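You operate a simulated robot arm through the tools that you are given. There is no shell and no other tool. Be economical: measure what you need, move in short steps, check, and stop when the job is done.

The job below is to be done with a simulated two-armed robot. You get a single attempt, and the scene is never put back.

TASK
Pick up the drain can with one hand, pass it to the other hand and put it in the inside of the reuse tray. Set down upright: drain can.

It is judged by the outcome, as a careful person would: the job done as asked, and still so three seconds after it is handed in. It fails if anything else is knocked over, pushed out of place, dropped, spilled or broken.

THE ROBOT
Two 7-joint arms with two-finger parallel grippers on one trunk, on a base that drives. Base frame: it is fixed to the floor where the robot stands at the start and does not move with it; the origin is under the middle of the robot, x ahead of it, y to its left, z up. Readings come in mm, degrees, newtons and seconds.
The left shoulder is at the start at [50, 166, 806], the right one opposite. With the tool pointing down near the work surface each hand reaches from about 100 to 600 mm from the robot's upright axis, wherever it stands, measured 20 degrees to its own side. Places, roughly: inside of the reuse tray (24x17 cm) [3260, -1080, 880]. Payload 3.91 kg a hand.
The TCP of each hand is the grasp point between the finger pads, 30 mm short of the fingertips. In the tool frame z runs along the fingers and y along their closing line. Largest opening 110 mm; finger width 20, thickness 10; the body of the gripper, 48 by 112 mm, starts 55 mm behind the TCP.
Orientation is that of the tool frame in the base frame, as [roll, pitch, yaw] about the fixed x, y, z axes, in that order (R = Rz(yaw) Ry(pitch) Rx(roll)). With the fingers straight down and closing along the base's y, the tool's x points along the base's -x, its y along +y and its z along -z.

THE INTERFACE
- The arms move only by the tool play_rows. It takes "left_moves", "right_moves" or both (then of equal length, played together; a hand with none holds still); each is a list of rows, each a list of 7 numbers: the shift along the base's x, y, z in units of 40 mm (1.0 is 40 mm), then the turn, a rotation vector about the base's x, y, z in units of 6 degrees (1.0 is 6 degrees), then the finger opening in mm, from 0 to 110. In form: [[dx, dy, dz, rx, ry, rz, claw], ...]. A call has 1 to 10 rows; each row shifts and turns the commanded pose from where the row before left it. A call with a number of a shift or a turn outside -1 to 1 is refused whole. Rows are played at 5 a second. More than 50 mm and 8.6 degrees between two rows, or a gripper value outside its range, and nothing of the call is played. Where a pose cannot be reached the arm comes as near as it can. A force on the tool above 40 N (or 10 N above the force at the start of the call, whichever is more), or a blocked arm, ends the call early, and 0.2 s more pass. Each finger travels about 153 mm/s and halts on what it meets, pressing with about 29 N; the grip force reading is that of the motor and also rises with nothing between the fingers. The clock runs only during rows and for 0.2 s after the last one: add rows that do not move to give the fingers time. It gives the time, the measured TCP pose, the force on the tool (base axes), the opening and the grip force at its end, in the units of the frame above (readings bear some noise), with the torque about the TCP (base axes, N m) and any sound that the robot's microphone picked up.
- Cameras (640 x 400 px; columns grow to the right, rows downward): "scene" is now at [104.7, 22.3, 921.3]; the picture's right is [-0.02, -1.00, 0.01], its down [-0.77, 0.01, -0.64] and it looks along [0.64, -0.03, -0.77] (base axes); focal length 254 px, centre (320, 200). "left" rides on the left gripper at [72, -17, -103] in its tool frame; the picture's right is [0.23, 0.97, 0.00], its down [-0.76, 0.18, -0.62] and it looks along [-0.61, 0.14, 0.78] (tool axes); focal length 222 px, centre (320, 200). "right" rides on the right gripper at [72, 17, -103] in its tool frame; the picture's right is [-0.23, 0.97, 0.00], its down [-0.76, -0.18, -0.62] and it looks along [-0.61, -0.14, 0.78] (tool axes); focal length 222 px, centre (320, 200). There is no depth. A picture from a camera that has moved, and an enlarged one, comes with that camera's place and axes in the base frame and with its lens. The place of the scene camera against the robot may be out by one fixed shift of up to 25 mm in any direction.
- get_image(camera): a new picture of that camera. No time passes.
- lift_body(by): slides the trunk up (or, below 0, down) by that many mm; the arms and the scene camera ride with it, the base frame stays. It gives what a move gives, with no picture.
- drive_base(legs): drives the robot by 1 to 6 legs, each [ahead, turn to the left] in mm and degrees, along the robot's own axes; the way and the turn of a leg run together, so that a leg with both is an arc; at most 1500 mm and 180 degrees a leg. The arms and the cameras ride along, it lands a little off, and it stops where it bumps. It gives what a move gives.
- head_to(pan, tilt): turns the head with the scene camera to pan (to the left, within 80 degrees either way) and tilt (down, from -29 to 69), counted from straight ahead of the robot. It gives what a move gives.
- enlarge(camera, box): a new picture of the part [left, top, right, bottom] of that camera's present view, enlarged. No time passes.
- sign_off(): hands the job in; it is judged then, once.

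Go step by step. Nothing tells you exact positions but the pictures and the camera data: compare them with the known pose of the tool, close in by small moves and look again before you grip or let go. The budget is 120 turns and 108 pictures, counting those below and the enlarged ones. Unless the task says otherwise, let go and move clear before handing in, and close with one line.

The tools are called after "Emit:" by a JSON object that holds its "api" and its "payload". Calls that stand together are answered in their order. play_rows: Moves the arms, as the interface text tells. Its arguments: {"type":"object","properties":{"left_moves":{"type":"array"},"right_moves":{"type":"array"}},"required":[]} The other tools are called the same way: lift_body (by) slides the trunk up or down; drive_base (legs) drives the base; head_to (pan, tilt) turns the head that bears the scene camera; get_image (camera) takes a picture; enlarge (camera, box) takes an enlarged picture of a part of a camera's view; sign_off () hands the job in.

At the start:

```text
clock: 0.0
left_tcp_pos: [325.4, 108.0, 577.8]
left_ee_rot: [-179.2, -0.1, -180.0]
left_wrist_force: [-0.3, 0.3, -1.3]
left_torque: [0.03, -0.02, -0.03]
left_finger_gap: 109.8
left_finger_force: 0.0
right_tcp_pos: [315.2, -62.5, 559.2]
right_ee_rot: [176.6, 0.1, -175.8]
right_wrist_force: [0.5, -0.5, 0.1]
right_torque: [0.01, -0.04, 0.05]
right_finger_gap: 109.9
right_finger_force: 0.1
trunk travel left (down, up): [-50.0, 432.0]
robot x, y, heading: [0.1, -0.0, 0.4]
head pan, tilt: [-1.5, 50.0]
```

scene: 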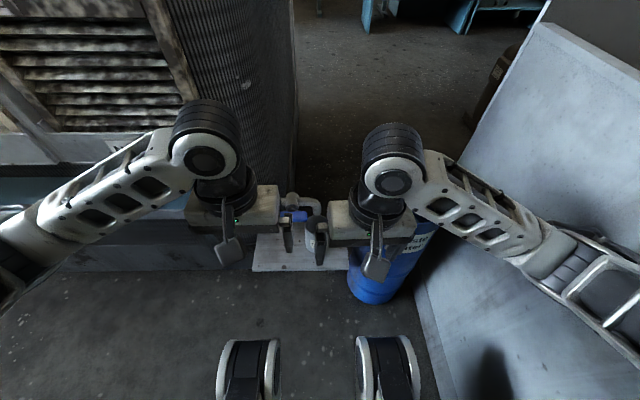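
right: 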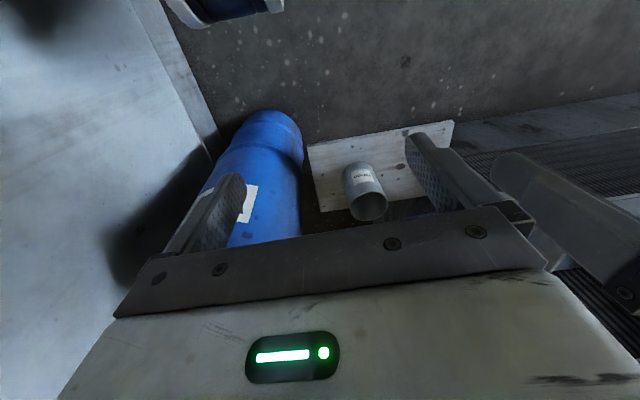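
left: 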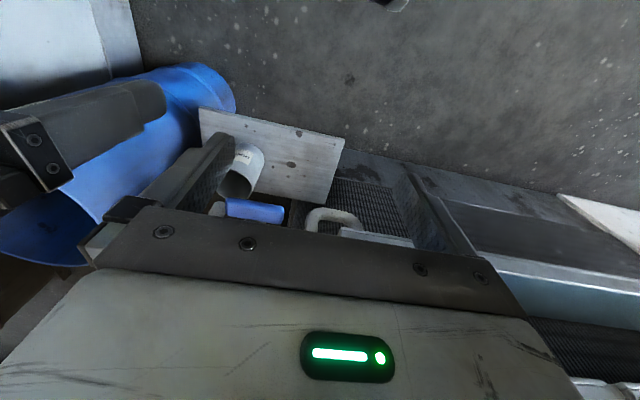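

I see a board ahead with a grey can (labelled), a blue thing and other items, between a blue drum and a machine. I'll take closer looks first.

Emit:
{"api": "enlarge", "payload": {"camera": "scene", "box": [230, 170, 430, 310]}}

Emit:
{"api": "enlarge", "payload": {"camera": "left", "box": [180, 80, 460, 260]}}

Emit:
{"api": "enlarge", "payload": {"camera": "right", "box": [200, 80, 480, 260]}}

```text
2.86 times, centred on (330, 240) of scene
camera zoom: at [104.7, 22.3, 921.3], right [-0.02, -1.0, 0.01], down [-0.77, 0.01, -0.64], along [0.64, -0.03, -0.77], focal length 725 px, centre (291, 86)
```

zoom: 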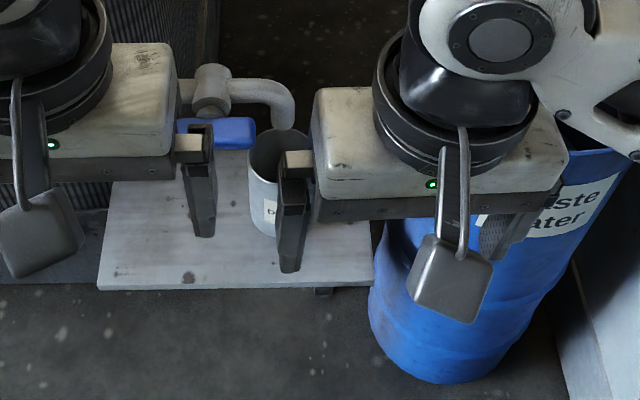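

```text
2.22 times, centred on (320, 170) of left
camera zoom: at [253.3, 92.3, 682.3], right [-0.23, 0.97, -0.01], down [0.76, 0.19, 0.62], along [0.61, 0.13, -0.78], focal length 494 px, centre (320, 267)
```

zoom: 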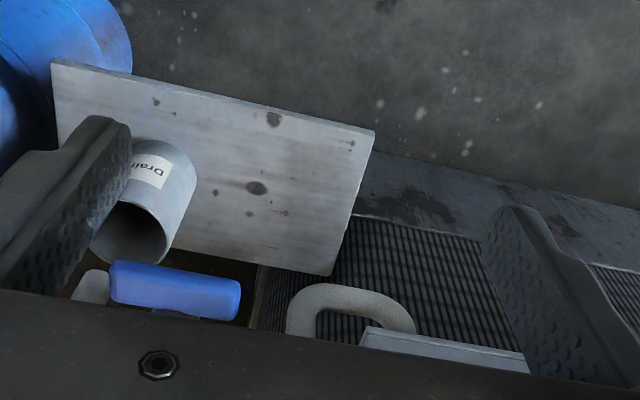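

```text
2.22 times, centred on (340, 170) of right
camera zoom: at [243.2, -59.1, 662.9], right [0.16, 0.99, 0.06], down [0.77, -0.16, 0.61], along [0.61, -0.05, -0.79], focal length 494 px, centre (276, 267)
```

zoom: 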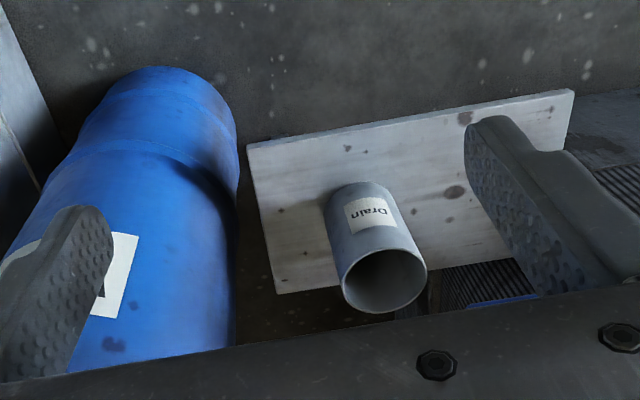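

The can's rim comes out at about [484, 0, 388], about 62 mm across, standing on a board at z≈292 with a spout above it. I'll part the hands to see the spout.

Emit:
{"api": "play_rows", "payload": {"left_moves": [[-0.5, 0.5, 0.5, 0, 0, 0, 110], [-0.5, 0.7, 0.5, 0, 0, 0, 110], [-0.5, 0.7, 0.5, 0, 0, 0, 110], [0, 0, 0, 0, 0, 0, 110]], "right_moves": [[-0.5, -0.5, 0.5, 0, 0, 0, 110], [-0.5, -0.7, 0.5, 0, 0, 0, 110], [-0.5, -0.7, 0.5, 0, 0, 0, 110], [0, 0, 0, 0, 0, 0, 110]]}}

Emit:
{"api": "enlarge", "payload": {"camera": "scene", "box": [200, 120, 440, 270]}}

Emit:
{"api": "get_image", "payload": {"camera": "right"}}

Emit:
{"api": "get_image", "payload": {"camera": "left"}}

```text
clock: 0.7
left_tcp_pos: [280.8, 163.7, 626.7]
left_ee_rot: [-179.8, -0.1, 179.9]
left_wrist_force: [0.2, 0.5, -0.7]
left_torque: [-0.02, 0.01, -0.01]
left_finger_gap: 110.3
left_finger_force: 0.0
right_tcp_pos: [245.1, -59.7, 625.5]
right_ee_rot: [166.9, 1.2, -165.8]
right_wrist_force: [-0.5, 0.5, -0.4]
right_torque: [0.05, 0.04, 0.03]
right_finger_gap: 110.1
right_finger_force: 0.1
right hand out of reach, approached as far as the arm can: row 3
trunk travel left (down, up): [-50.0, 432.0]
robot x, y, heading: [-1.5, 3.2, 0.3]
head pan, tilt: [-1.5, 50.0]
stopped in row 3 (right hand): the arm was blocked; the commanded pose is now the measured one
```

```text
2.67 times, centred on (320, 195) of scene
camera zoom: at [106.5, 20.7, 922.3], right [-0.02, -1.0, 0.0], down [-0.77, 0.01, -0.64], along [0.64, -0.01, -0.77], focal length 677 px, centre (320, 213)
```

zoom: 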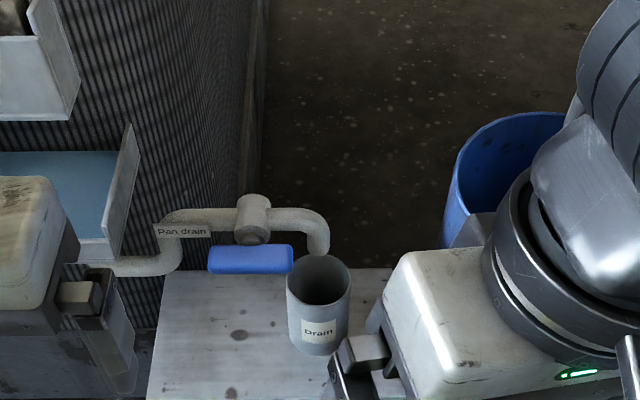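

```text
100 pictures are left
camera right: at [175.5, -86.3, 729.3], right [-0.02, 0.97, 0.23], down [0.8, -0.12, 0.58], along [0.59, 0.19, -0.78], focal length 222 px, centre (320, 200)
```

right: 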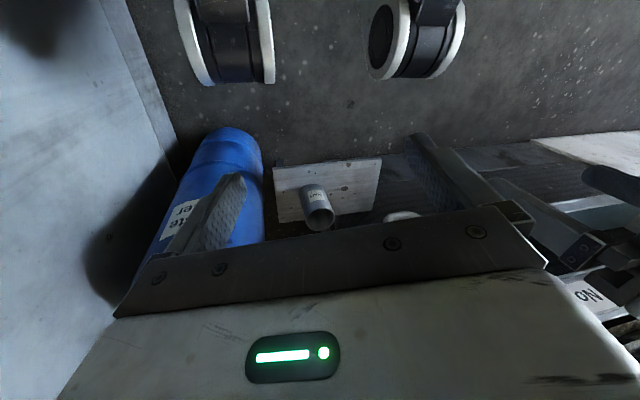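

```text
99 pictures are left
camera left: at [208.1, 146.7, 732.2], right [-0.23, 0.97, 0.0], down [0.76, 0.18, 0.62], along [0.61, 0.14, -0.78], focal length 222 px, centre (320, 200)
```

left: 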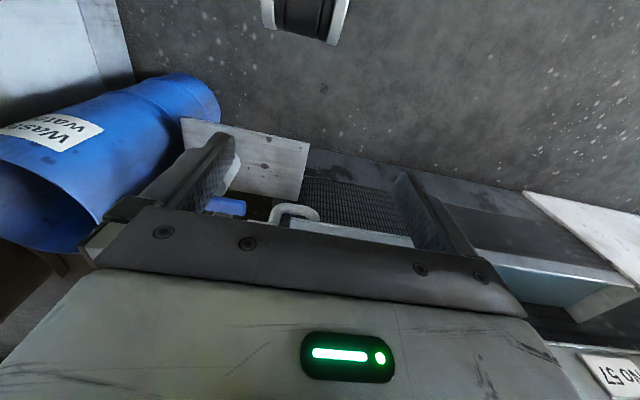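

The can sits under a spout with a blue valve lever in front, at about z 485, so I'll approach low and nearly horizontally from the robot side. The right arm got blocked while retreating, so I'll look around to see why.

Emit:
{"api": "head_to", "payload": {"pan": -60, "tilt": 35}}

Emit:
{"api": "get_image", "payload": {"camera": "scene"}}

Emit:
{"api": "head_to", "payload": {"pan": 0, "tilt": 15}}

Emit:
{"api": "get_image", "payload": {"camera": "scene"}}

Emit:
{"api": "head_to", "payload": {"pan": 60, "tilt": 35}}

Emit:
{"api": "get_image", "payload": {"camera": "scene"}}

```text
clock: 2.0
left_tcp_pos: [278.7, 164.9, 627.3]
left_ee_rot: [-179.7, -0.1, 179.9]
left_wrist_force: [0.7, -0.1, -0.5]
left_torque: [-0.01, -0.03, -0.01]
left_finger_gap: 109.8
left_finger_force: 0.0
right_tcp_pos: [244.5, -59.6, 625.1]
right_ee_rot: [167.0, 1.3, -166.0]
right_wrist_force: [0.3, 0.6, -0.1]
right_torque: [0.03, -0.03, -0.03]
right_finger_gap: 109.9
right_finger_force: 0.0
trunk travel left (down, up): [-50.0, 432.0]
robot x, y, heading: [1.7, 2.4, 0.4]
head pan, tilt: [-60.0, 35.0]
```

```text
98 pictures are left
camera scene: at [73.5, -54.5, 943.6], right [-0.86, -0.51, 0.0], down [-0.29, 0.49, -0.82], along [0.41, -0.71, -0.57], focal length 254 px, centre (320, 200)
```

scene: 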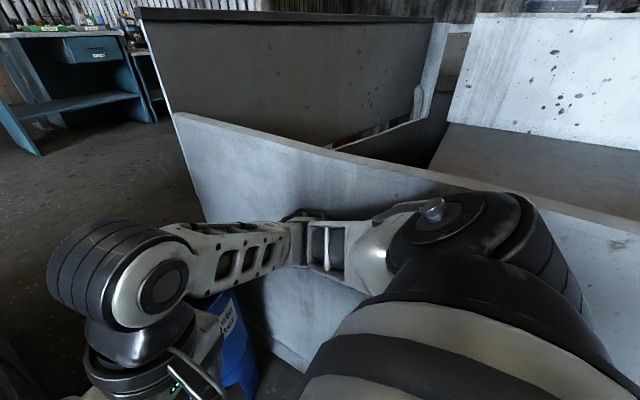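

```text
clock: 3.3
left_tcp_pos: [278.4, 164.6, 626.4]
left_ee_rot: [-179.7, -0.2, 180.0]
left_wrist_force: [-0.9, -0.5, 0.0]
left_torque: [-0.02, 0.03, -0.03]
left_finger_gap: 110.1
left_finger_force: 0.0
right_tcp_pos: [245.8, -60.4, 624.9]
right_ee_rot: [167.2, 1.3, -165.8]
right_wrist_force: [-0.1, 0.3, -0.1]
right_torque: [0.03, -0.02, 0.02]
right_finger_gap: 109.8
right_finger_force: 0.1
trunk travel left (down, up): [-50.0, 432.0]
robot x, y, heading: [2.6, 3.1, 0.2]
head pan, tilt: [0.0, 15.0]
```

```text
97 pictures are left
camera scene: at [122.5, 22.4, 975.0], right [0.01, -1.0, 0.01], down [-0.26, -0.01, -0.97], along [0.97, 0.01, -0.26], focal length 254 px, centre (320, 200)
```

scene: 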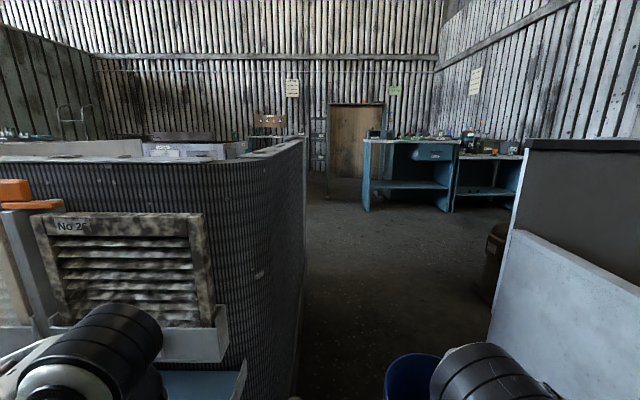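

```text
clock: 4.6
left_tcp_pos: [278.2, 165.4, 626.1]
left_ee_rot: [-179.7, -0.1, 180.0]
left_wrist_force: [1.4, -1.2, 1.3]
left_torque: [0.0, -0.01, 0.0]
left_finger_gap: 109.9
left_finger_force: 0.0
right_tcp_pos: [245.0, -58.7, 624.8]
right_ee_rot: [167.0, 1.4, -165.9]
right_wrist_force: [0.6, 0.0, 0.4]
right_torque: [0.02, 0.03, -0.03]
right_finger_gap: 110.0
right_finger_force: 0.0
trunk travel left (down, up): [-50.0, 432.0]
robot x, y, heading: [2.0, 4.0, 0.5]
head pan, tilt: [60.0, 35.0]
```

```text
96 pictures are left
camera scene: at [72.6, 98.2, 942.6], right [0.87, -0.49, 0.0], down [-0.28, -0.5, -0.82], along [0.4, 0.71, -0.58], focal length 254 px, centre (320, 200)
```

scene: 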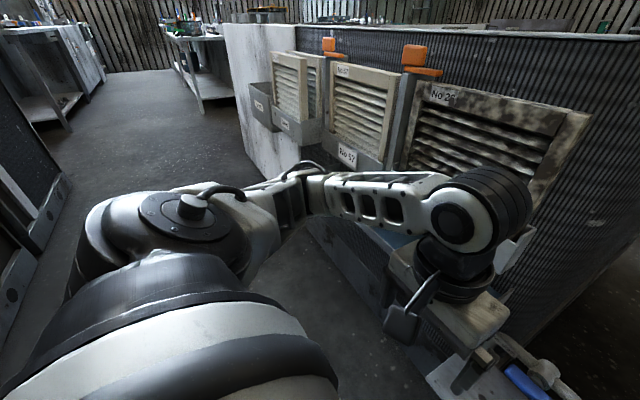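

The slab at y≈-335 crowds the right elbow, and the lever overhangs in front of and left of the can. I'll tilt the right hand forward in stages, ahead of the can and clear of the lever.

Emit:
{"api": "head_to", "payload": {"pan": 0, "tilt": 50}}

Emit:
{"api": "play_rows", "payload": {"right_moves": [[0.7, 0.1, -0.3, -0.7, -0.17, 0, 110], [0.7, 0.1, -0.3, -0.7, -0.17, 0, 110], [0.6, 0.1, -0.3, -0.7, -0.17, 0, 110], [0.1, 0, -0.4, 0.256, -0.95, 0, 110], [0.1, 0, -0.4, 0.256, -0.95, 0, 110], [0.1, 0, -0.4, 0.256, -0.95, 0, 110], [0.1, 0, -0.4, 0.256, -0.95, 0, 110], [0, 0, 0, 0, 0, 0, 110]]}}

Emit:
{"api": "get_image", "payload": {"camera": "scene"}}

Emit:
{"api": "get_image", "payload": {"camera": "right"}}

```text
clock: 5.9
left_tcp_pos: [279.0, 164.1, 626.4]
left_ee_rot: [-179.7, -0.1, 180.0]
left_wrist_force: [-0.4, 0.7, -0.8]
left_torque: [0.03, 0.03, -0.01]
left_finger_gap: 110.2
left_finger_force: 0.1
right_tcp_pos: [245.6, -60.1, 624.7]
right_ee_rot: [167.1, 1.4, -165.8]
right_wrist_force: [0.9, 0.2, -0.2]
right_torque: [0.02, 0.02, 0.01]
right_finger_gap: 110.0
right_finger_force: 0.0
trunk travel left (down, up): [-50.0, 432.0]
robot x, y, heading: [-1.9, 6.0, 0.3]
head pan, tilt: [0.0, 50.0]
```

```text
clock: 7.9
left_tcp_pos: [282.3, 166.1, 625.5]
left_ee_rot: [-179.5, -0.2, -180.0]
left_wrist_force: [-0.4, 0.8, -0.1]
left_torque: [-0.03, 0.01, 0.01]
left_finger_gap: 109.9
left_finger_force: 0.2
right_tcp_pos: [353.1, -30.0, 542.9]
right_ee_rot: [178.7, 28.0, -164.6]
right_wrist_force: [-0.8, -0.7, -0.3]
right_torque: [-0.04, -0.07, -0.03]
right_finger_gap: 110.1
right_finger_force: 0.1
trunk travel left (down, up): [-50.0, 432.0]
robot x, y, heading: [2.1, 1.1, 2.9]
head pan, tilt: [0.0, 50.0]
stopped in row 8 (right hand): the arm was blocked; the commanded pose is now the measured one
```

```text
95 pictures are left
camera scene: at [108.8, 32.2, 920.2], right [0.05, -1.0, 0.01], down [-0.77, -0.04, -0.64], along [0.64, 0.03, -0.77], focal length 254 px, centre (320, 200)
```

scene: 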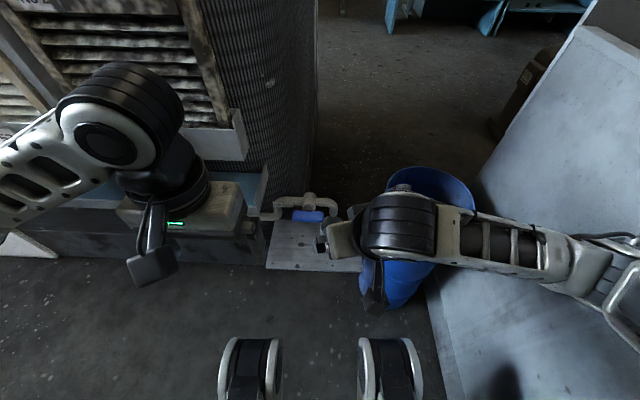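

```text
94 pictures are left
camera right: at [240.9, -47.8, 601.0], right [-0.08, 0.99, 0.13], down [0.42, -0.08, 0.9], along [0.9, 0.12, -0.41], focal length 222 px, centre (320, 200)
```

right: 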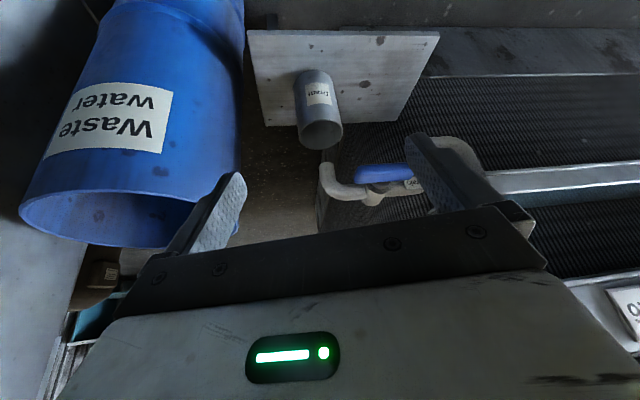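

The right elbow keeps meeting the slab, so I'll pick with the left hand instead. First I'll raise the right hand out of the way; the spout end is near [500, 2, 412] and the lever near [440, 20–95, 481].

Emit:
{"api": "play_rows", "payload": {"right_moves": [[-0.1, 0.2, 0.8, 0, 0, 0, 110], [-0.1, 0.2, 0.8, -0.2, 0.7, 0, 110], [-0.1, 0, 0.8, -0.256, 0.95, 0, 110], [-0.1, 0, 0.8, -0.256, 0.95, 0, 110], [-0.1, 0, 0.8, -0.256, 0.95, 0, 110], [-0.1, 0, 0.6, 0, 0.5, 0, 110]]}}

Emit:
{"api": "get_image", "payload": {"camera": "scene"}}

```text
clock: 9.3
left_tcp_pos: [278.1, 164.5, 628.1]
left_ee_rot: [180.0, 0.0, -179.6]
left_wrist_force: [-0.4, -0.2, -0.2]
left_torque: [-0.02, 0.02, -0.01]
left_finger_gap: 110.1
left_finger_force: 0.1
right_tcp_pos: [324.7, -15.8, 724.7]
right_ee_rot: [177.5, 2.6, -164.8]
right_wrist_force: [-0.2, -0.2, -0.7]
right_torque: [0.0, -0.02, 0.03]
right_finger_gap: 110.1
right_finger_force: 0.1
trunk travel left (down, up): [-50.0, 432.0]
robot x, y, heading: [8.0, 8.7, 2.8]
head pan, tilt: [0.0, 50.0]
```

```text
93 pictures are left
camera scene: at [106.3, 25.1, 921.4], right [0.04, -1.0, 0.0], down [-0.77, -0.03, -0.64], along [0.64, 0.03, -0.77], focal length 254 px, centre (320, 200)
```

scene: 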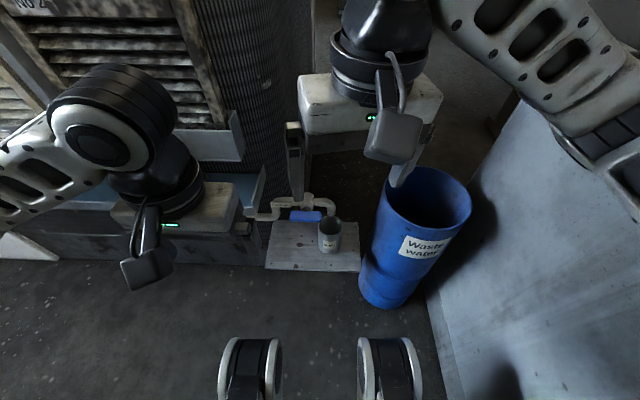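

Clear view now. I'll bring the left hand down in front of the can while tilting it forward and yawing slightly right.

Emit:
{"api": "play_rows", "payload": {"left_moves": [[0.3, -0.4, -0.3, 0, 0, -0.83, 110], [0.3, -0.4, -0.3, 0, 0, -0.83, 110], [0.2, -0.3, -0.5, -0.171, -0.97, 0, 110], [0.2, -0.3, -0.5, -0.171, -0.97, 0, 110], [0.2, -0.3, -0.5, -0.171, -0.97, 0, 110], [0.2, -0.3, -0.5, -0.171, -0.97, 0, 110], [0.2, -0.3, -0.5, -0.171, -0.97, 0, 110], [0, 0, 0, 0, 0, 0, 110]]}}

Emit:
{"api": "get_image", "payload": {"camera": "scene"}}

```text
clock: 11.1
left_tcp_pos: [341.8, 72.7, 505.9]
left_ee_rot: [-179.7, 29.8, 170.5]
left_wrist_force: [2.0, 12.5, 34.0]
left_torque: [-0.22, 4.83, -1.81]
left_finger_gap: 110.0
left_finger_force: 0.0
right_tcp_pos: [323.3, -16.2, 726.8]
right_ee_rot: [177.4, 2.8, -164.7]
right_wrist_force: [-0.3, 0.6, 0.6]
right_torque: [0.0, 0.0, -0.01]
right_finger_gap: 110.1
right_finger_force: 0.2
trunk travel left (down, up): [-50.0, 432.0]
robot x, y, heading: [-2.9, 2.4, 2.4]
head pan, tilt: [0.0, 50.0]
```

```text
92 pictures are left
camera scene: at [105.6, 25.2, 922.2], right [0.04, -1.0, 0.0], down [-0.76, -0.03, -0.64], along [0.64, 0.03, -0.77], focal length 254 px, centre (320, 200)
```

scene: 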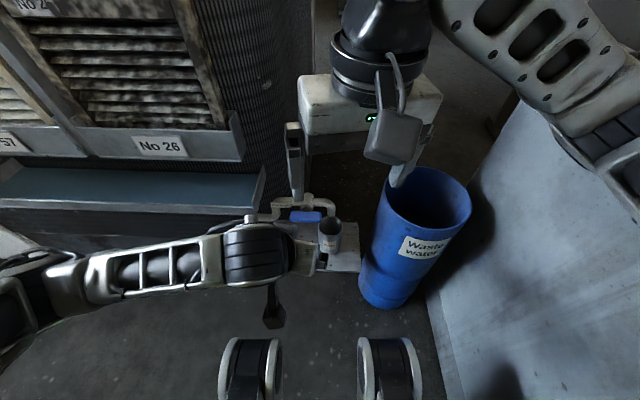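

The left hand reports a 34 N upward push about 140 mm behind the TCP. I'll check what it is touching.

Emit:
{"api": "enlarge", "payload": {"camera": "scene", "box": [140, 180, 380, 340]}}

Emit:
{"api": "get_image", "payload": {"camera": "left"}}

Emit:
{"api": "get_image", "payload": {"camera": "right"}}

```text
2.50 times, centred on (260, 260) of scene
camera zoom: at [105.6, 25.2, 922.2], right [0.04, -1.0, 0.0], down [-0.76, -0.03, -0.64], along [0.64, 0.03, -0.77], focal length 634 px, centre (470, 50)
```

zoom: 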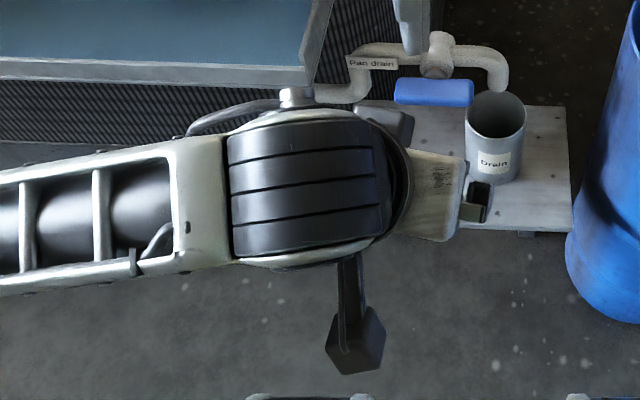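

```text
90 pictures are left
camera left: at [227.2, 74.5, 561.1], right [-0.03, 0.99, -0.12], down [0.38, 0.12, 0.92], along [0.93, -0.02, -0.38], focal length 222 px, centre (320, 200)
```

left: 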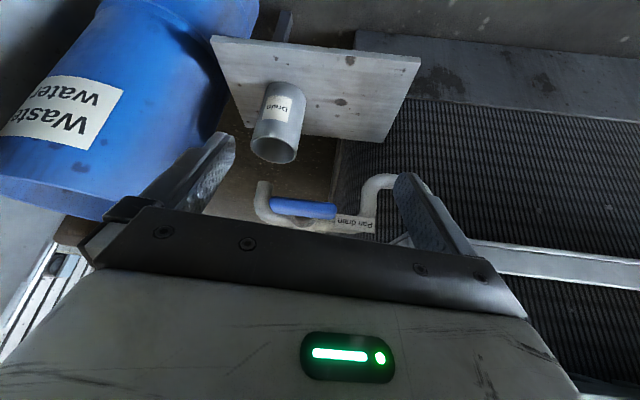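

```text
89 pictures are left
camera right: at [248.2, -25.6, 827.0], right [-0.04, 1.0, 0.05], down [0.76, 0.0, 0.65], along [0.65, 0.07, -0.76], focal length 222 px, centre (320, 200)
```

right: 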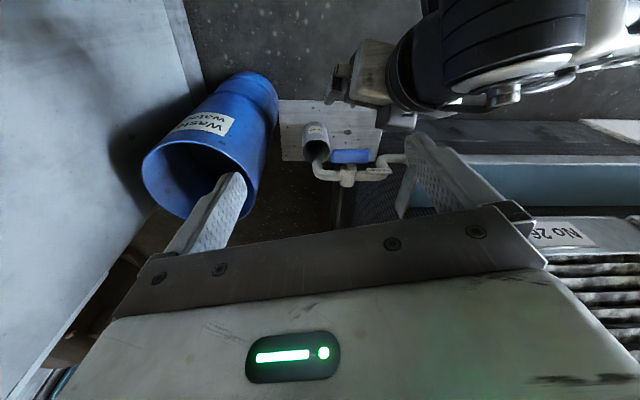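

Nothing in the surroundings is touching it. I'll read the force again with a still row.

Emit:
{"api": "play_rows", "payload": {"left_moves": [[0, 0, 0, 0, 0, 0, 110], [0, 0, 0, 0, 0, 0, 110]]}}

```text
clock: 11.7
left_tcp_pos: [342.4, 70.5, 507.0]
left_ee_rot: [-179.4, 29.9, 170.5]
left_wrist_force: [-1.5, 5.3, 18.7]
left_torque: [-0.04, 2.51, -0.71]
left_finger_gap: 110.0
left_finger_force: 0.1
right_tcp_pos: [325.8, -14.6, 725.5]
right_ee_rot: [177.4, 2.8, -164.7]
right_wrist_force: [0.2, 0.2, 0.9]
right_torque: [-0.02, 0.01, -0.03]
right_finger_gap: 110.1
right_finger_force: 0.0
trunk travel left (down, up): [-50.0, 432.0]
robot x, y, heading: [5.1, 4.0, 2.4]
head pan, tilt: [0.0, 50.0]
stopped in row 2 (left hand): the force on the tool passed its limit at 48 N (the readings are from after the stop); the commanded pose is now the measured one
```

The contact looks like the hand's camera bracket meeting its own folded arm, because the hand is too close to the body. I'll untilt a little, then back the base up so the arm reaches forward naturally.

Emit:
{"api": "play_rows", "payload": {"left_moves": [[0, 0, 0.5, 0.15, 0.9, 0, 110], [0, 0, 0.5, 0.15, 0.9, 0, 110], [0, 0, 0.3, 0, 0.3, 0, 110]]}}

Emit:
{"api": "drive_base", "payload": {"legs": [[-200, -1]]}}

Emit:
{"api": "get_image", "payload": {"camera": "scene"}}

```text
clock: 12.5
left_tcp_pos: [343.2, 72.3, 557.0]
left_ee_rot: [-179.4, 16.9, 170.6]
left_wrist_force: [-0.1, 0.1, -0.6]
left_torque: [0.02, 0.04, 0.04]
left_finger_gap: 110.0
left_finger_force: 0.1
right_tcp_pos: [324.6, -16.1, 725.6]
right_ee_rot: [177.5, 2.7, -164.9]
right_wrist_force: [1.4, -2.8, 0.4]
right_torque: [0.1, 0.04, -0.07]
right_finger_gap: 108.9
right_finger_force: 0.0
trunk travel left (down, up): [-50.0, 432.0]
robot x, y, heading: [0.6, 3.6, 2.1]
head pan, tilt: [0.0, 50.0]
```

```text
clock: 14.1
left_tcp_pos: [144.0, 59.0, 556.8]
left_ee_rot: [-179.3, 17.0, 169.7]
left_wrist_force: [0.2, 0.5, -0.1]
left_torque: [0.0, 0.01, -0.02]
left_finger_gap: 110.1
left_finger_force: 0.1
right_tcp_pos: [122.6, -28.1, 724.7]
right_ee_rot: [177.4, 2.6, -165.8]
right_wrist_force: [1.2, -3.1, -0.6]
right_torque: [-0.01, 0.02, -0.04]
right_finger_gap: 108.4
right_finger_force: 0.1
trunk travel left (down, up): [-50.0, 432.0]
robot x, y, heading: [-196.5, -1.3, 1.6]
head pan, tilt: [0.0, 50.0]
```

```text
88 pictures are left
camera scene: at [-95.1, 16.2, 921.4], right [0.03, -1.0, 0.0], down [-0.77, -0.02, -0.64], along [0.64, 0.02, -0.77], focal length 254 px, centre (320, 200)
```

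scene: 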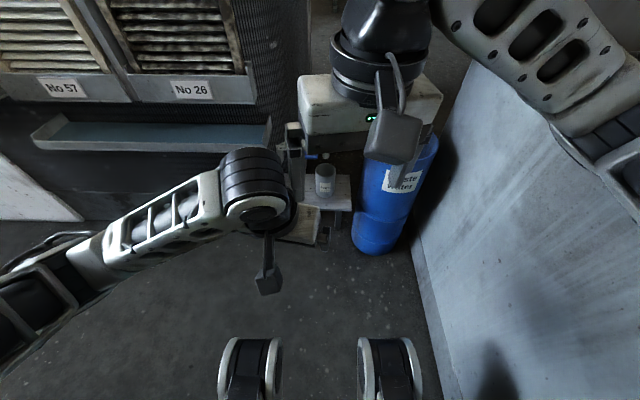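

The right hand's fingers are lightly brushed by the left wrist, so I'll lift the right hand further, then extend the left hand forward while tilting it.

Emit:
{"api": "play_rows", "payload": {"right_moves": [[-0.2, -0.3, 0.8, 0, 0, 0, 110], [-0.2, -0.3, 0.8, 0, 0, 0, 110], [-0.2, -0.2, 0.6, 0, 0, 0, 110]]}}

Emit:
{"api": "play_rows", "payload": {"left_moves": [[0.9, -0.1, -0.2, 0, 0, 0, 110], [0.9, -0.1, -0.2, 0, 0, 0, 110], [0.8, -0.1, -0.3, -0.15, -0.9, 0, 110], [0.6, -0.1, -0.5, -0.15, -0.9, 0, 110], [0.6, -0.1, -0.5, -0.15, -0.9, 0, 110], [0.4, -0.1, -0.5, -0.15, -0.9, 0, 110], [0.2, -0.1, -0.5, -0.15, -0.9, 0, 110], [0, 0, 0, 0, 0, 0, 110]]}}

Emit:
{"api": "get_image", "payload": {"camera": "scene"}}

Emit:
{"api": "get_image", "payload": {"camera": "left"}}

```text
clock: 14.9
left_tcp_pos: [143.6, 60.2, 557.0]
left_ee_rot: [-179.3, 17.0, 169.8]
left_wrist_force: [0.1, -0.2, -0.4]
left_torque: [0.02, 0.01, 0.02]
left_finger_gap: 110.0
left_finger_force: 0.1
right_tcp_pos: [99.6, -60.1, 815.8]
right_ee_rot: [177.4, 2.6, -165.6]
right_wrist_force: [0.0, 0.8, -0.3]
right_torque: [0.01, 0.03, -0.01]
right_finger_gap: 110.1
right_finger_force: 0.0
trunk travel left (down, up): [-50.0, 432.0]
robot x, y, heading: [-198.3, -2.0, 1.5]
head pan, tilt: [0.0, 50.0]
```

```text
clock: 16.7
left_tcp_pos: [320.1, 31.4, 448.8]
left_ee_rot: [-180.0, 44.5, 169.4]
left_wrist_force: [1.0, 0.4, -0.1]
left_torque: [-0.03, -0.01, -0.02]
left_finger_gap: 109.9
left_finger_force: 0.0
right_tcp_pos: [98.9, -61.3, 814.6]
right_ee_rot: [177.4, 2.5, -165.8]
right_wrist_force: [-0.2, 0.6, -1.5]
right_torque: [-0.01, 0.04, -0.01]
right_finger_gap: 110.1
right_finger_force: 0.2
trunk travel left (down, up): [-50.0, 432.0]
robot x, y, heading: [-200.2, 2.4, 1.6]
head pan, tilt: [0.0, 50.0]
```

```text
87 pictures are left
camera scene: at [-95.1, 16.2, 921.4], right [0.03, -1.0, 0.0], down [-0.77, -0.02, -0.64], along [0.64, 0.02, -0.77], focal length 254 px, centre (320, 200)
```

scene: 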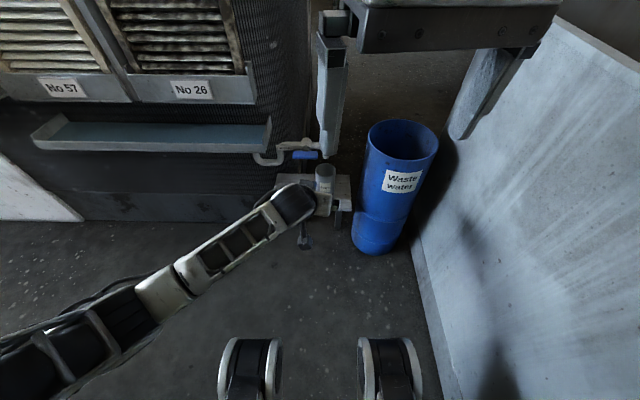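

```text
86 pictures are left
camera left: at [195.1, 37.7, 472.2], right [0.02, 0.99, -0.16], down [0.14, 0.16, 0.98], along [0.99, -0.04, -0.13], focal length 222 px, centre (320, 200)
```

left: 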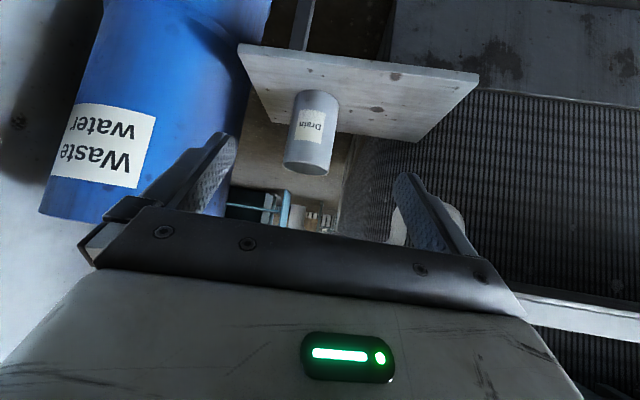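

No contact now. I'll continue tilting to about 65° and lower to just in front of the can.

Emit:
{"api": "play_rows", "payload": {"left_moves": [[0.3, -0.05, -0.5, -0.15, -0.85, 0, 110], [0.3, -0.05, -0.5, -0.15, -0.85, 0, 110], [0.2, -0.05, -0.5, -0.15, -0.85, 0, 110], [0.2, -0.05, -0.5, -0.15, -0.85, 0, 110], [0, 0, 0, 0, 0, 0, 110]]}}

Emit:
{"api": "get_image", "payload": {"camera": "scene"}}

Emit:
{"api": "get_image", "payload": {"camera": "left"}}

```text
clock: 17.8
left_tcp_pos: [374.6, 134.7, 349.4]
left_ee_rot: [158.4, 62.3, 153.8]
left_wrist_force: [0.4, -0.4, -0.9]
left_torque: [0.01, 0.02, 0.02]
left_finger_gap: 110.0
left_finger_force: 0.0
right_tcp_pos: [98.1, -59.8, 813.0]
right_ee_rot: [177.6, 2.5, -165.6]
right_wrist_force: [1.1, 1.1, -0.8]
right_torque: [-0.02, -0.01, 0.02]
right_finger_gap: 110.0
right_finger_force: 0.1
trunk travel left (down, up): [-50.0, 432.0]
robot x, y, heading: [-198.9, -0.4, 1.6]
head pan, tilt: [0.0, 50.0]
stopped in row 5 (left hand): the arm was blocked; the commanded pose is now the measured one
```

```text
85 pictures are left
camera scene: at [-95.4, 16.6, 918.9], right [0.03, -1.0, 0.0], down [-0.77, -0.02, -0.64], along [0.64, 0.02, -0.77], focal length 254 px, centre (320, 200)
```

scene: 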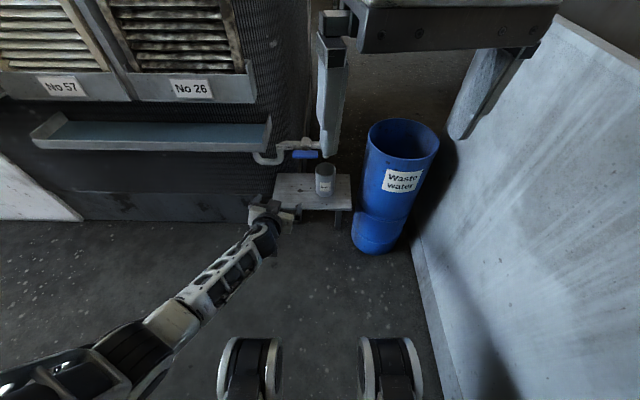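

```text
84 pictures are left
camera left: at [249.2, 136.1, 327.7], right [0.02, 1.0, -0.03], down [-0.22, 0.04, 0.97], along [0.97, -0.01, 0.22], focal length 222 px, centre (320, 200)
```

left: 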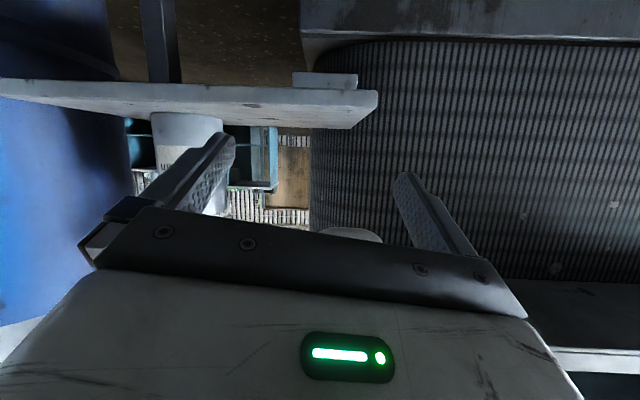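

The hand swung left to y≈135 as it hit an arm limit, but its aim is good, straight ahead and 26° down, and nothing was touched. I'll bring it right in small steps.

Emit:
{"api": "play_rows", "payload": {"left_moves": [[-0.1, -0.6, 0.2, 0, 0, 0, 110], [0, -0.6, 0.1, 0, 0, 0, 110], [0, -0.6, 0, 0, 0, 0, 110], [0, 0, 0, 0, 0, 0, 110]]}}

```text
clock: 18.5
left_tcp_pos: [374.2, 181.4, 342.8]
left_ee_rot: [141.9, 56.8, 142.8]
left_wrist_force: [0.5, -1.0, -0.1]
left_torque: [0.03, 0.02, -0.01]
left_finger_gap: 109.9
left_finger_force: 0.0
right_tcp_pos: [100.4, -59.8, 813.8]
right_ee_rot: [177.8, 2.5, -165.6]
right_wrist_force: [1.0, 1.2, -0.2]
right_torque: [-0.03, -0.01, -0.01]
right_finger_gap: 109.8
right_finger_force: 0.1
trunk travel left (down, up): [-50.0, 432.0]
robot x, y, heading: [-202.7, 2.7, 1.6]
head pan, tilt: [0.0, 50.0]
stopped in row 3 (left hand): the arm was blocked; the commanded pose is now the measured one
```

That moved the wrong way, so the arm is in a poor fold. I'll raise the hand and look at the arm.

Emit:
{"api": "play_rows", "payload": {"left_moves": [[-0.4, 0, 0.7, 0, 0.5, 0, 110], [-0.4, 0, 0.7, 0, 0.5, 0, 110], [-0.4, 0, 0.7, 0, 0.5, 0, 110], [-0.4, 0, 0.7, 0, 0.5, 0, 110], [0, 0, 0, 0, 0, 0, 110]]}}

Emit:
{"api": "head_to", "payload": {"pan": 50, "tilt": 60}}

Emit:
{"api": "get_image", "payload": {"camera": "scene"}}

```text
clock: 19.7
left_tcp_pos: [310.1, 177.1, 457.8]
left_ee_rot: [152.7, 46.8, 151.2]
left_wrist_force: [-0.6, -0.3, 0.4]
left_torque: [0.0, -0.02, 0.01]
left_finger_gap: 109.9
left_finger_force: 0.0
right_tcp_pos: [99.2, -59.5, 813.7]
right_ee_rot: [177.5, 2.5, -165.6]
right_wrist_force: [0.4, 0.5, -0.4]
right_torque: [0.03, 0.02, 0.03]
right_finger_gap: 110.0
right_finger_force: 0.1
trunk travel left (down, up): [-50.0, 432.0]
robot x, y, heading: [-196.3, -1.2, 1.7]
head pan, tilt: [0.0, 50.0]
```

```text
clock: 20.9
left_tcp_pos: [310.3, 178.0, 455.4]
left_ee_rot: [152.7, 46.9, 151.2]
left_wrist_force: [-1.0, -0.7, -0.3]
left_torque: [0.01, -0.01, -0.03]
left_finger_gap: 110.1
left_finger_force: 0.1
right_tcp_pos: [99.4, -60.1, 814.1]
right_ee_rot: [177.6, 2.6, -165.6]
right_wrist_force: [0.5, -0.4, -0.1]
right_torque: [0.01, 0.0, -0.02]
right_finger_gap: 110.0
right_finger_force: 0.1
trunk travel left (down, up): [-50.0, 432.0]
robot x, y, heading: [-201.6, -3.5, 1.5]
head pan, tilt: [50.0, 60.0]
```

```text
83 pictures are left
camera scene: at [-130.6, 66.4, 908.9], right [0.78, -0.62, 0.0], down [-0.54, -0.68, -0.5], along [0.31, 0.39, -0.87], focal length 254 px, centre (320, 200)
```

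scene: 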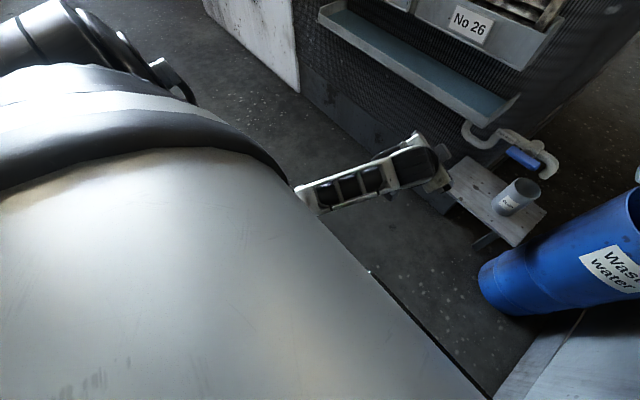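

The elbow is folded low against the torso. Raising the trunk should bring it up, so I'll raise 150 mm and then level the hand's roll.

Emit:
{"api": "lift_body", "payload": {"by": 150}}

Emit:
{"api": "play_rows", "payload": {"left_moves": [[0, -0.5, 0, -0.75, 0.3, 0, 110], [0, -0.5, 0, -0.75, 0.3, 0, 110], [0, -0.5, 0, -0.75, 0.3, 0, 110], [0, -0.5, 0, -0.75, 0.3, 0, 110], [0, 0, 0, 0, 0, 0, 110]]}}

Emit:
{"api": "get_image", "payload": {"camera": "scene"}}

```text
clock: 22.7
left_tcp_pos: [309.6, 178.1, 607.5]
left_ee_rot: [152.7, 46.9, 151.2]
left_wrist_force: [-0.1, -0.2, -0.3]
left_torque: [0.02, 0.02, 0.01]
left_finger_gap: 109.7
left_finger_force: 0.1
right_tcp_pos: [98.9, -59.4, 964.7]
right_ee_rot: [177.4, 2.7, -165.7]
right_wrist_force: [0.0, 0.5, -0.1]
right_torque: [0.0, 0.01, -0.04]
right_finger_gap: 110.0
right_finger_force: 0.0
trunk travel left (down, up): [-200.0, 282.0]
robot x, y, heading: [-199.5, -3.4, 1.6]
head pan, tilt: [50.0, 60.0]
```

```text
clock: 23.9
left_tcp_pos: [310.8, 97.3, 606.0]
left_ee_rot: [-179.1, 45.7, 171.8]
left_wrist_force: [0.0, -0.5, -0.1]
left_torque: [0.03, 0.03, 0.0]
left_finger_gap: 110.0
left_finger_force: 0.1
right_tcp_pos: [98.1, -61.7, 964.4]
right_ee_rot: [177.6, 2.6, -165.6]
right_wrist_force: [-0.6, 0.2, -0.1]
right_torque: [0.04, 0.04, 0.01]
right_finger_gap: 110.1
right_finger_force: 0.1
trunk travel left (down, up): [-200.0, 282.0]
robot x, y, heading: [-198.6, -1.6, 1.4]
head pan, tilt: [50.0, 60.0]
```

```text
82 pictures are left
camera scene: at [-130.6, 66.4, 1058.9], right [0.78, -0.62, 0.0], down [-0.54, -0.68, -0.5], along [0.31, 0.39, -0.87], focal length 254 px, centre (320, 200)
```

scene: 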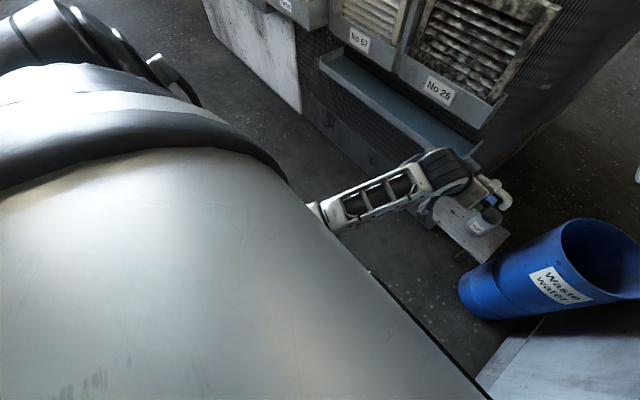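

Orientation is right now (pitch 46°). I'll descend toward the front of the can in steps.

Emit:
{"api": "head_to", "payload": {"pan": 0, "tilt": 55}}

Emit:
{"api": "play_rows", "payload": {"left_moves": [[0.15, -0.3, -0.6, 0, -0.15, 0, 110], [0.15, -0.3, -0.6, 0, -0.15, 0, 110], [0.15, -0.3, -0.6, 0, -0.15, 0, 110], [0.15, -0.3, -0.6, 0, -0.15, 0, 110], [0, 0, 0, 0, 0, 0, 110]]}}

Emit:
{"api": "get_image", "payload": {"camera": "scene"}}

```text
clock: 25.1
left_tcp_pos: [311.8, 96.1, 606.3]
left_ee_rot: [-179.2, 45.7, 171.8]
left_wrist_force: [0.3, 0.8, 0.2]
left_torque: [-0.01, 0.0, 0.0]
left_finger_gap: 110.1
left_finger_force: 0.0
right_tcp_pos: [99.2, -59.9, 963.3]
right_ee_rot: [177.5, 2.6, -165.6]
right_wrist_force: [0.2, -0.1, 0.4]
right_torque: [-0.05, -0.02, -0.03]
right_finger_gap: 110.0
right_finger_force: 0.1
trunk travel left (down, up): [-200.0, 282.0]
robot x, y, heading: [-199.4, -2.3, 1.5]
head pan, tilt: [0.0, 55.0]
```

```text
clock: 26.4
left_tcp_pos: [335.7, 82.7, 500.5]
left_ee_rot: [174.9, 48.8, 168.0]
left_wrist_force: [-0.3, -0.3, -0.4]
left_torque: [0.03, 0.01, -0.04]
left_finger_gap: 110.0
left_finger_force: 0.1
right_tcp_pos: [98.7, -60.5, 964.7]
right_ee_rot: [177.6, 2.7, -165.5]
right_wrist_force: [0.3, -0.3, -0.4]
right_torque: [0.02, 0.03, -0.01]
right_finger_gap: 109.9
right_finger_force: 0.1
trunk travel left (down, up): [-200.0, 282.0]
robot x, y, heading: [-200.0, 1.9, 1.6]
head pan, tilt: [0.0, 55.0]
stopped in row 5 (left hand): the arm was blocked; the commanded pose is now the measured one
```

```text
81 pictures are left
camera scene: at [-100.0, 16.2, 1064.9], right [0.03, -1.0, 0.0], down [-0.82, -0.02, -0.57], along [0.57, 0.02, -0.82], focal length 254 px, centre (320, 200)
```

scene: 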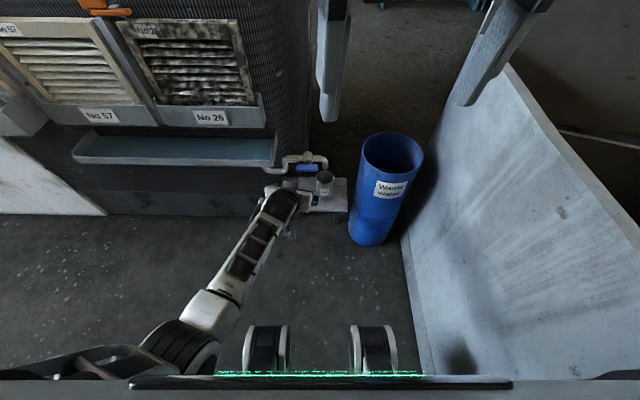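

The left elbow is bumping the robot's own trunk because the can lies too far to its right. It will be easier to move the robot about 200 mm left, which frees the right elbow from the slab, and use the right hand. First I'll tuck the left hand and look behind.

Emit:
{"api": "play_rows", "payload": {"left_moves": [[-0.5, 0.3, 0.9, 0, 0.4, 0, 110], [-0.6, 0.3, 0.9, 0, 0.7, 0, 110], [-0.6, 0.3, 0.9, 0, 0.9, 0, 110], [-0.6, 0.3, 0.9, 0, 0.9, 0, 110], [-0.6, 0.3, 0.9, 0, 0.9, 0, 110], [-0.6, 0.3, 0.9, 0, 0.9, 0, 110], [-0.3, 0.2, 0.9, 0, 0.9, 0, 110], [-0.3, 0, 0.9, 0, 0.9, 0, 110]]}}

Emit:
{"api": "head_to", "payload": {"pan": 80, "tilt": 25}}

Emit:
{"api": "get_image", "payload": {"camera": "scene"}}

Emit:
{"api": "head_to", "payload": {"pan": -80, "tilt": 25}}

Emit:
{"api": "get_image", "payload": {"camera": "scene"}}

```text
clock: 28.2
left_tcp_pos: [170.8, 162.4, 787.6]
left_ee_rot: [-177.5, 10.1, 172.1]
left_wrist_force: [-0.1, -0.9, -0.6]
left_torque: [-0.02, -0.02, -0.01]
left_finger_gap: 110.4
left_finger_force: 0.1
right_tcp_pos: [99.8, -60.2, 963.6]
right_ee_rot: [177.7, 2.7, -165.6]
right_wrist_force: [0.1, 0.0, -0.6]
right_torque: [0.01, 0.01, 0.01]
right_finger_gap: 110.0
right_finger_force: 0.1
trunk travel left (down, up): [-200.0, 282.0]
robot x, y, heading: [-199.9, -4.0, 1.6]
head pan, tilt: [0.0, 55.0]
```

```text
clock: 29.8
left_tcp_pos: [172.0, 162.0, 787.0]
left_ee_rot: [-177.4, 10.2, 172.0]
left_wrist_force: [-0.5, 0.4, 0.2]
left_torque: [0.03, 0.01, -0.01]
left_finger_gap: 110.4
left_finger_force: 0.1
right_tcp_pos: [100.2, -60.6, 964.2]
right_ee_rot: [177.5, 2.5, -165.7]
right_wrist_force: [-0.5, -0.1, 0.9]
right_torque: [0.06, 0.01, 0.02]
right_finger_gap: 110.1
right_finger_force: 0.3
trunk travel left (down, up): [-200.0, 282.0]
robot x, y, heading: [-198.3, -2.4, 1.7]
head pan, tilt: [80.0, 25.0]
```

```text
80 pictures are left
camera scene: at [-158.5, 105.3, 1108.9], right [0.99, -0.15, 0.0], down [-0.06, -0.42, -0.91], along [0.13, 0.9, -0.42], focal length 254 px, centre (320, 200)
```

scene: 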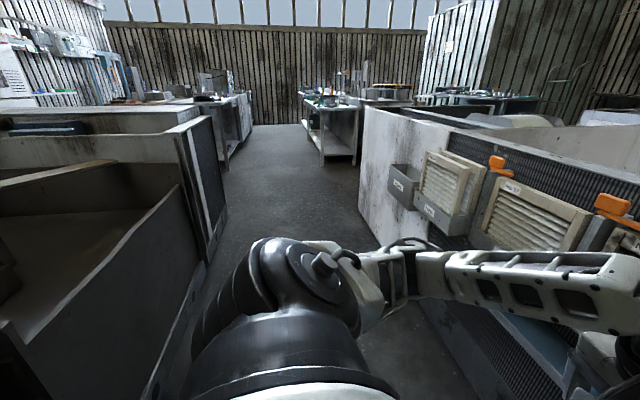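

```text
clock: 32.2
left_tcp_pos: [171.3, 161.1, 788.5]
left_ee_rot: [-177.4, 10.2, 172.0]
left_wrist_force: [0.6, -0.7, 1.0]
left_torque: [0.01, -0.03, 0.01]
left_finger_gap: 110.0
left_finger_force: 0.1
right_tcp_pos: [98.2, -60.9, 965.0]
right_ee_rot: [177.4, 2.6, -165.6]
right_wrist_force: [0.6, 0.3, -0.6]
right_torque: [0.0, -0.03, 0.0]
right_finger_gap: 110.1
right_finger_force: 0.0
trunk travel left (down, up): [-200.0, 282.0]
robot x, y, heading: [-202.3, -0.8, 1.6]
head pan, tilt: [-80.0, 25.0]
```

```text
79 pictures are left
camera scene: at [-153.5, -76.1, 1108.9], right [-0.98, -0.2, 0.0], down [-0.08, 0.41, -0.91], along [0.18, -0.89, -0.42], focal length 254 px, centre (320, 200)
```

scene: 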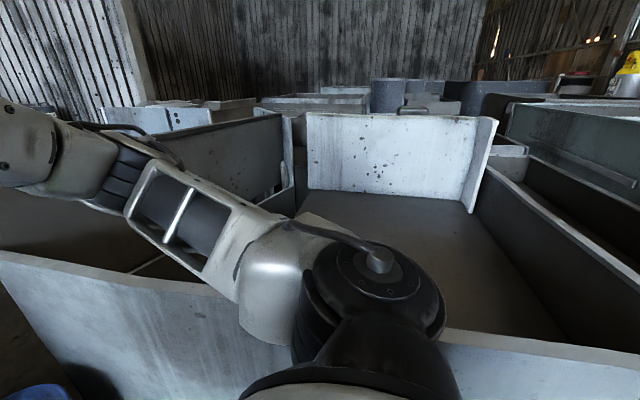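

The aisle runs to the left (+y) and the rear obstacle is at x≈-650. I'll shift the robot left with a short back-up and an S-shaped move.

Emit:
{"api": "drive_base", "payload": {"legs": [[-130, 0], [200, 20], [150, 20]]}}

Emit:
{"api": "head_to", "payload": {"pan": -35, "tilt": 55}}

Emit:
{"api": "get_image", "payload": {"camera": "scene"}}

```text
clock: 35.8
left_tcp_pos: [173.8, 476.9, 788.3]
left_ee_rot: [-177.3, 10.2, -148.2]
left_wrist_force: [-0.1, -0.6, -0.9]
left_torque: [0.01, 0.03, 0.02]
left_finger_gap: 109.9
left_finger_force: 0.0
right_tcp_pos: [261.2, 258.2, 964.4]
right_ee_rot: [177.4, 2.6, -125.7]
right_wrist_force: [0.4, -0.3, -0.3]
right_torque: [-0.01, 0.01, 0.01]
right_finger_gap: 110.1
right_finger_force: 0.2
trunk travel left (down, up): [-200.0, 282.0]
robot x, y, heading: [-10.6, 110.0, 41.5]
head pan, tilt: [-80.0, 25.0]
```

```text
clock: 36.9
left_tcp_pos: [174.3, 476.0, 787.2]
left_ee_rot: [-177.4, 10.3, -148.1]
left_wrist_force: [0.0, 0.4, -0.8]
left_torque: [0.02, 0.03, -0.01]
left_finger_gap: 110.0
left_finger_force: 0.0
right_tcp_pos: [261.0, 259.2, 964.1]
right_ee_rot: [177.5, 2.6, -125.6]
right_wrist_force: [0.2, -0.3, -0.3]
right_torque: [0.0, 0.02, -0.02]
right_finger_gap: 110.1
right_finger_force: 0.2
trunk travel left (down, up): [-200.0, 282.0]
robot x, y, heading: [-5.3, 112.2, 41.4]
head pan, tilt: [-35.0, 55.0]
```

```text
78 pictures are left
camera scene: at [83.2, 162.0, 1065.0], right [0.11, -0.99, 0.0], down [-0.81, -0.09, -0.57], along [0.57, 0.06, -0.82], focal length 254 px, centre (320, 200)
```

scene: 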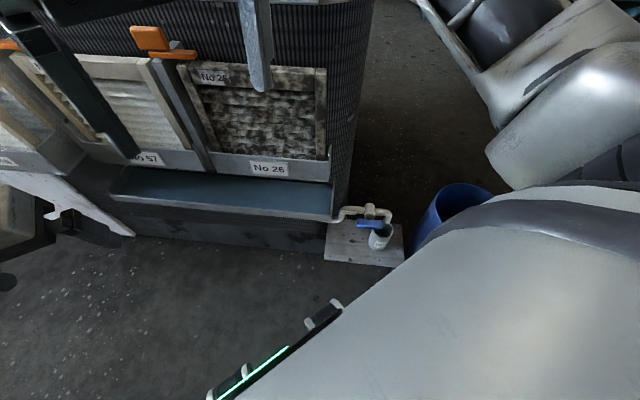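

Going well. I'll go a bit further, straighten nearly to heading 5°, and back off to give the arm room.

Emit:
{"api": "drive_base", "payload": {"legs": [[50, 0], [0, -34], [-200, 0]]}}

Emit:
{"api": "head_to", "payload": {"pan": -10, "tilt": 50}}

Emit:
{"api": "get_image", "payload": {"camera": "scene"}}

```text
clock: 40.7
left_tcp_pos: [185.8, 319.5, 788.1]
left_ee_rot: [-177.3, 10.2, 177.8]
left_wrist_force: [-0.2, -0.1, 0.0]
left_torque: [-0.02, 0.02, 0.02]
left_finger_gap: 109.7
left_finger_force: 0.2
right_tcp_pos: [136.9, 90.8, 965.3]
right_ee_rot: [177.5, 2.6, -159.8]
right_wrist_force: [-0.6, 0.3, -0.1]
right_torque: [-0.03, 0.0, -0.01]
right_finger_gap: 109.9
right_finger_force: 0.1
trunk travel left (down, up): [-200.0, 282.0]
robot x, y, heading: [-167.5, 121.5, 7.5]
head pan, tilt: [-35.0, 55.0]
```

```text
clock: 41.6
left_tcp_pos: [185.4, 319.8, 788.5]
left_ee_rot: [-177.5, 10.2, 177.7]
left_wrist_force: [0.2, -0.1, -0.3]
left_torque: [0.01, 0.05, -0.03]
left_finger_gap: 110.1
left_finger_force: 0.0
right_tcp_pos: [135.7, 91.4, 965.4]
right_ee_rot: [177.5, 2.6, -159.8]
right_wrist_force: [-0.8, -0.1, -1.3]
right_torque: [0.02, -0.01, -0.01]
right_finger_gap: 110.1
right_finger_force: 0.1
trunk travel left (down, up): [-200.0, 282.0]
robot x, y, heading: [-168.6, 119.1, 7.1]
head pan, tilt: [-10.0, 50.0]
```

```text
77 pictures are left
camera scene: at [-62.7, 136.0, 1071.4], right [-0.05, -1.0, 0.0], down [-0.77, 0.04, -0.64], along [0.64, -0.03, -0.77], focal length 254 px, centre (320, 200)
```

scene: 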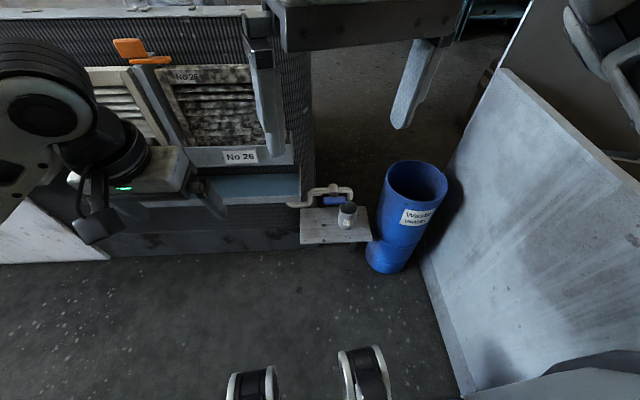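

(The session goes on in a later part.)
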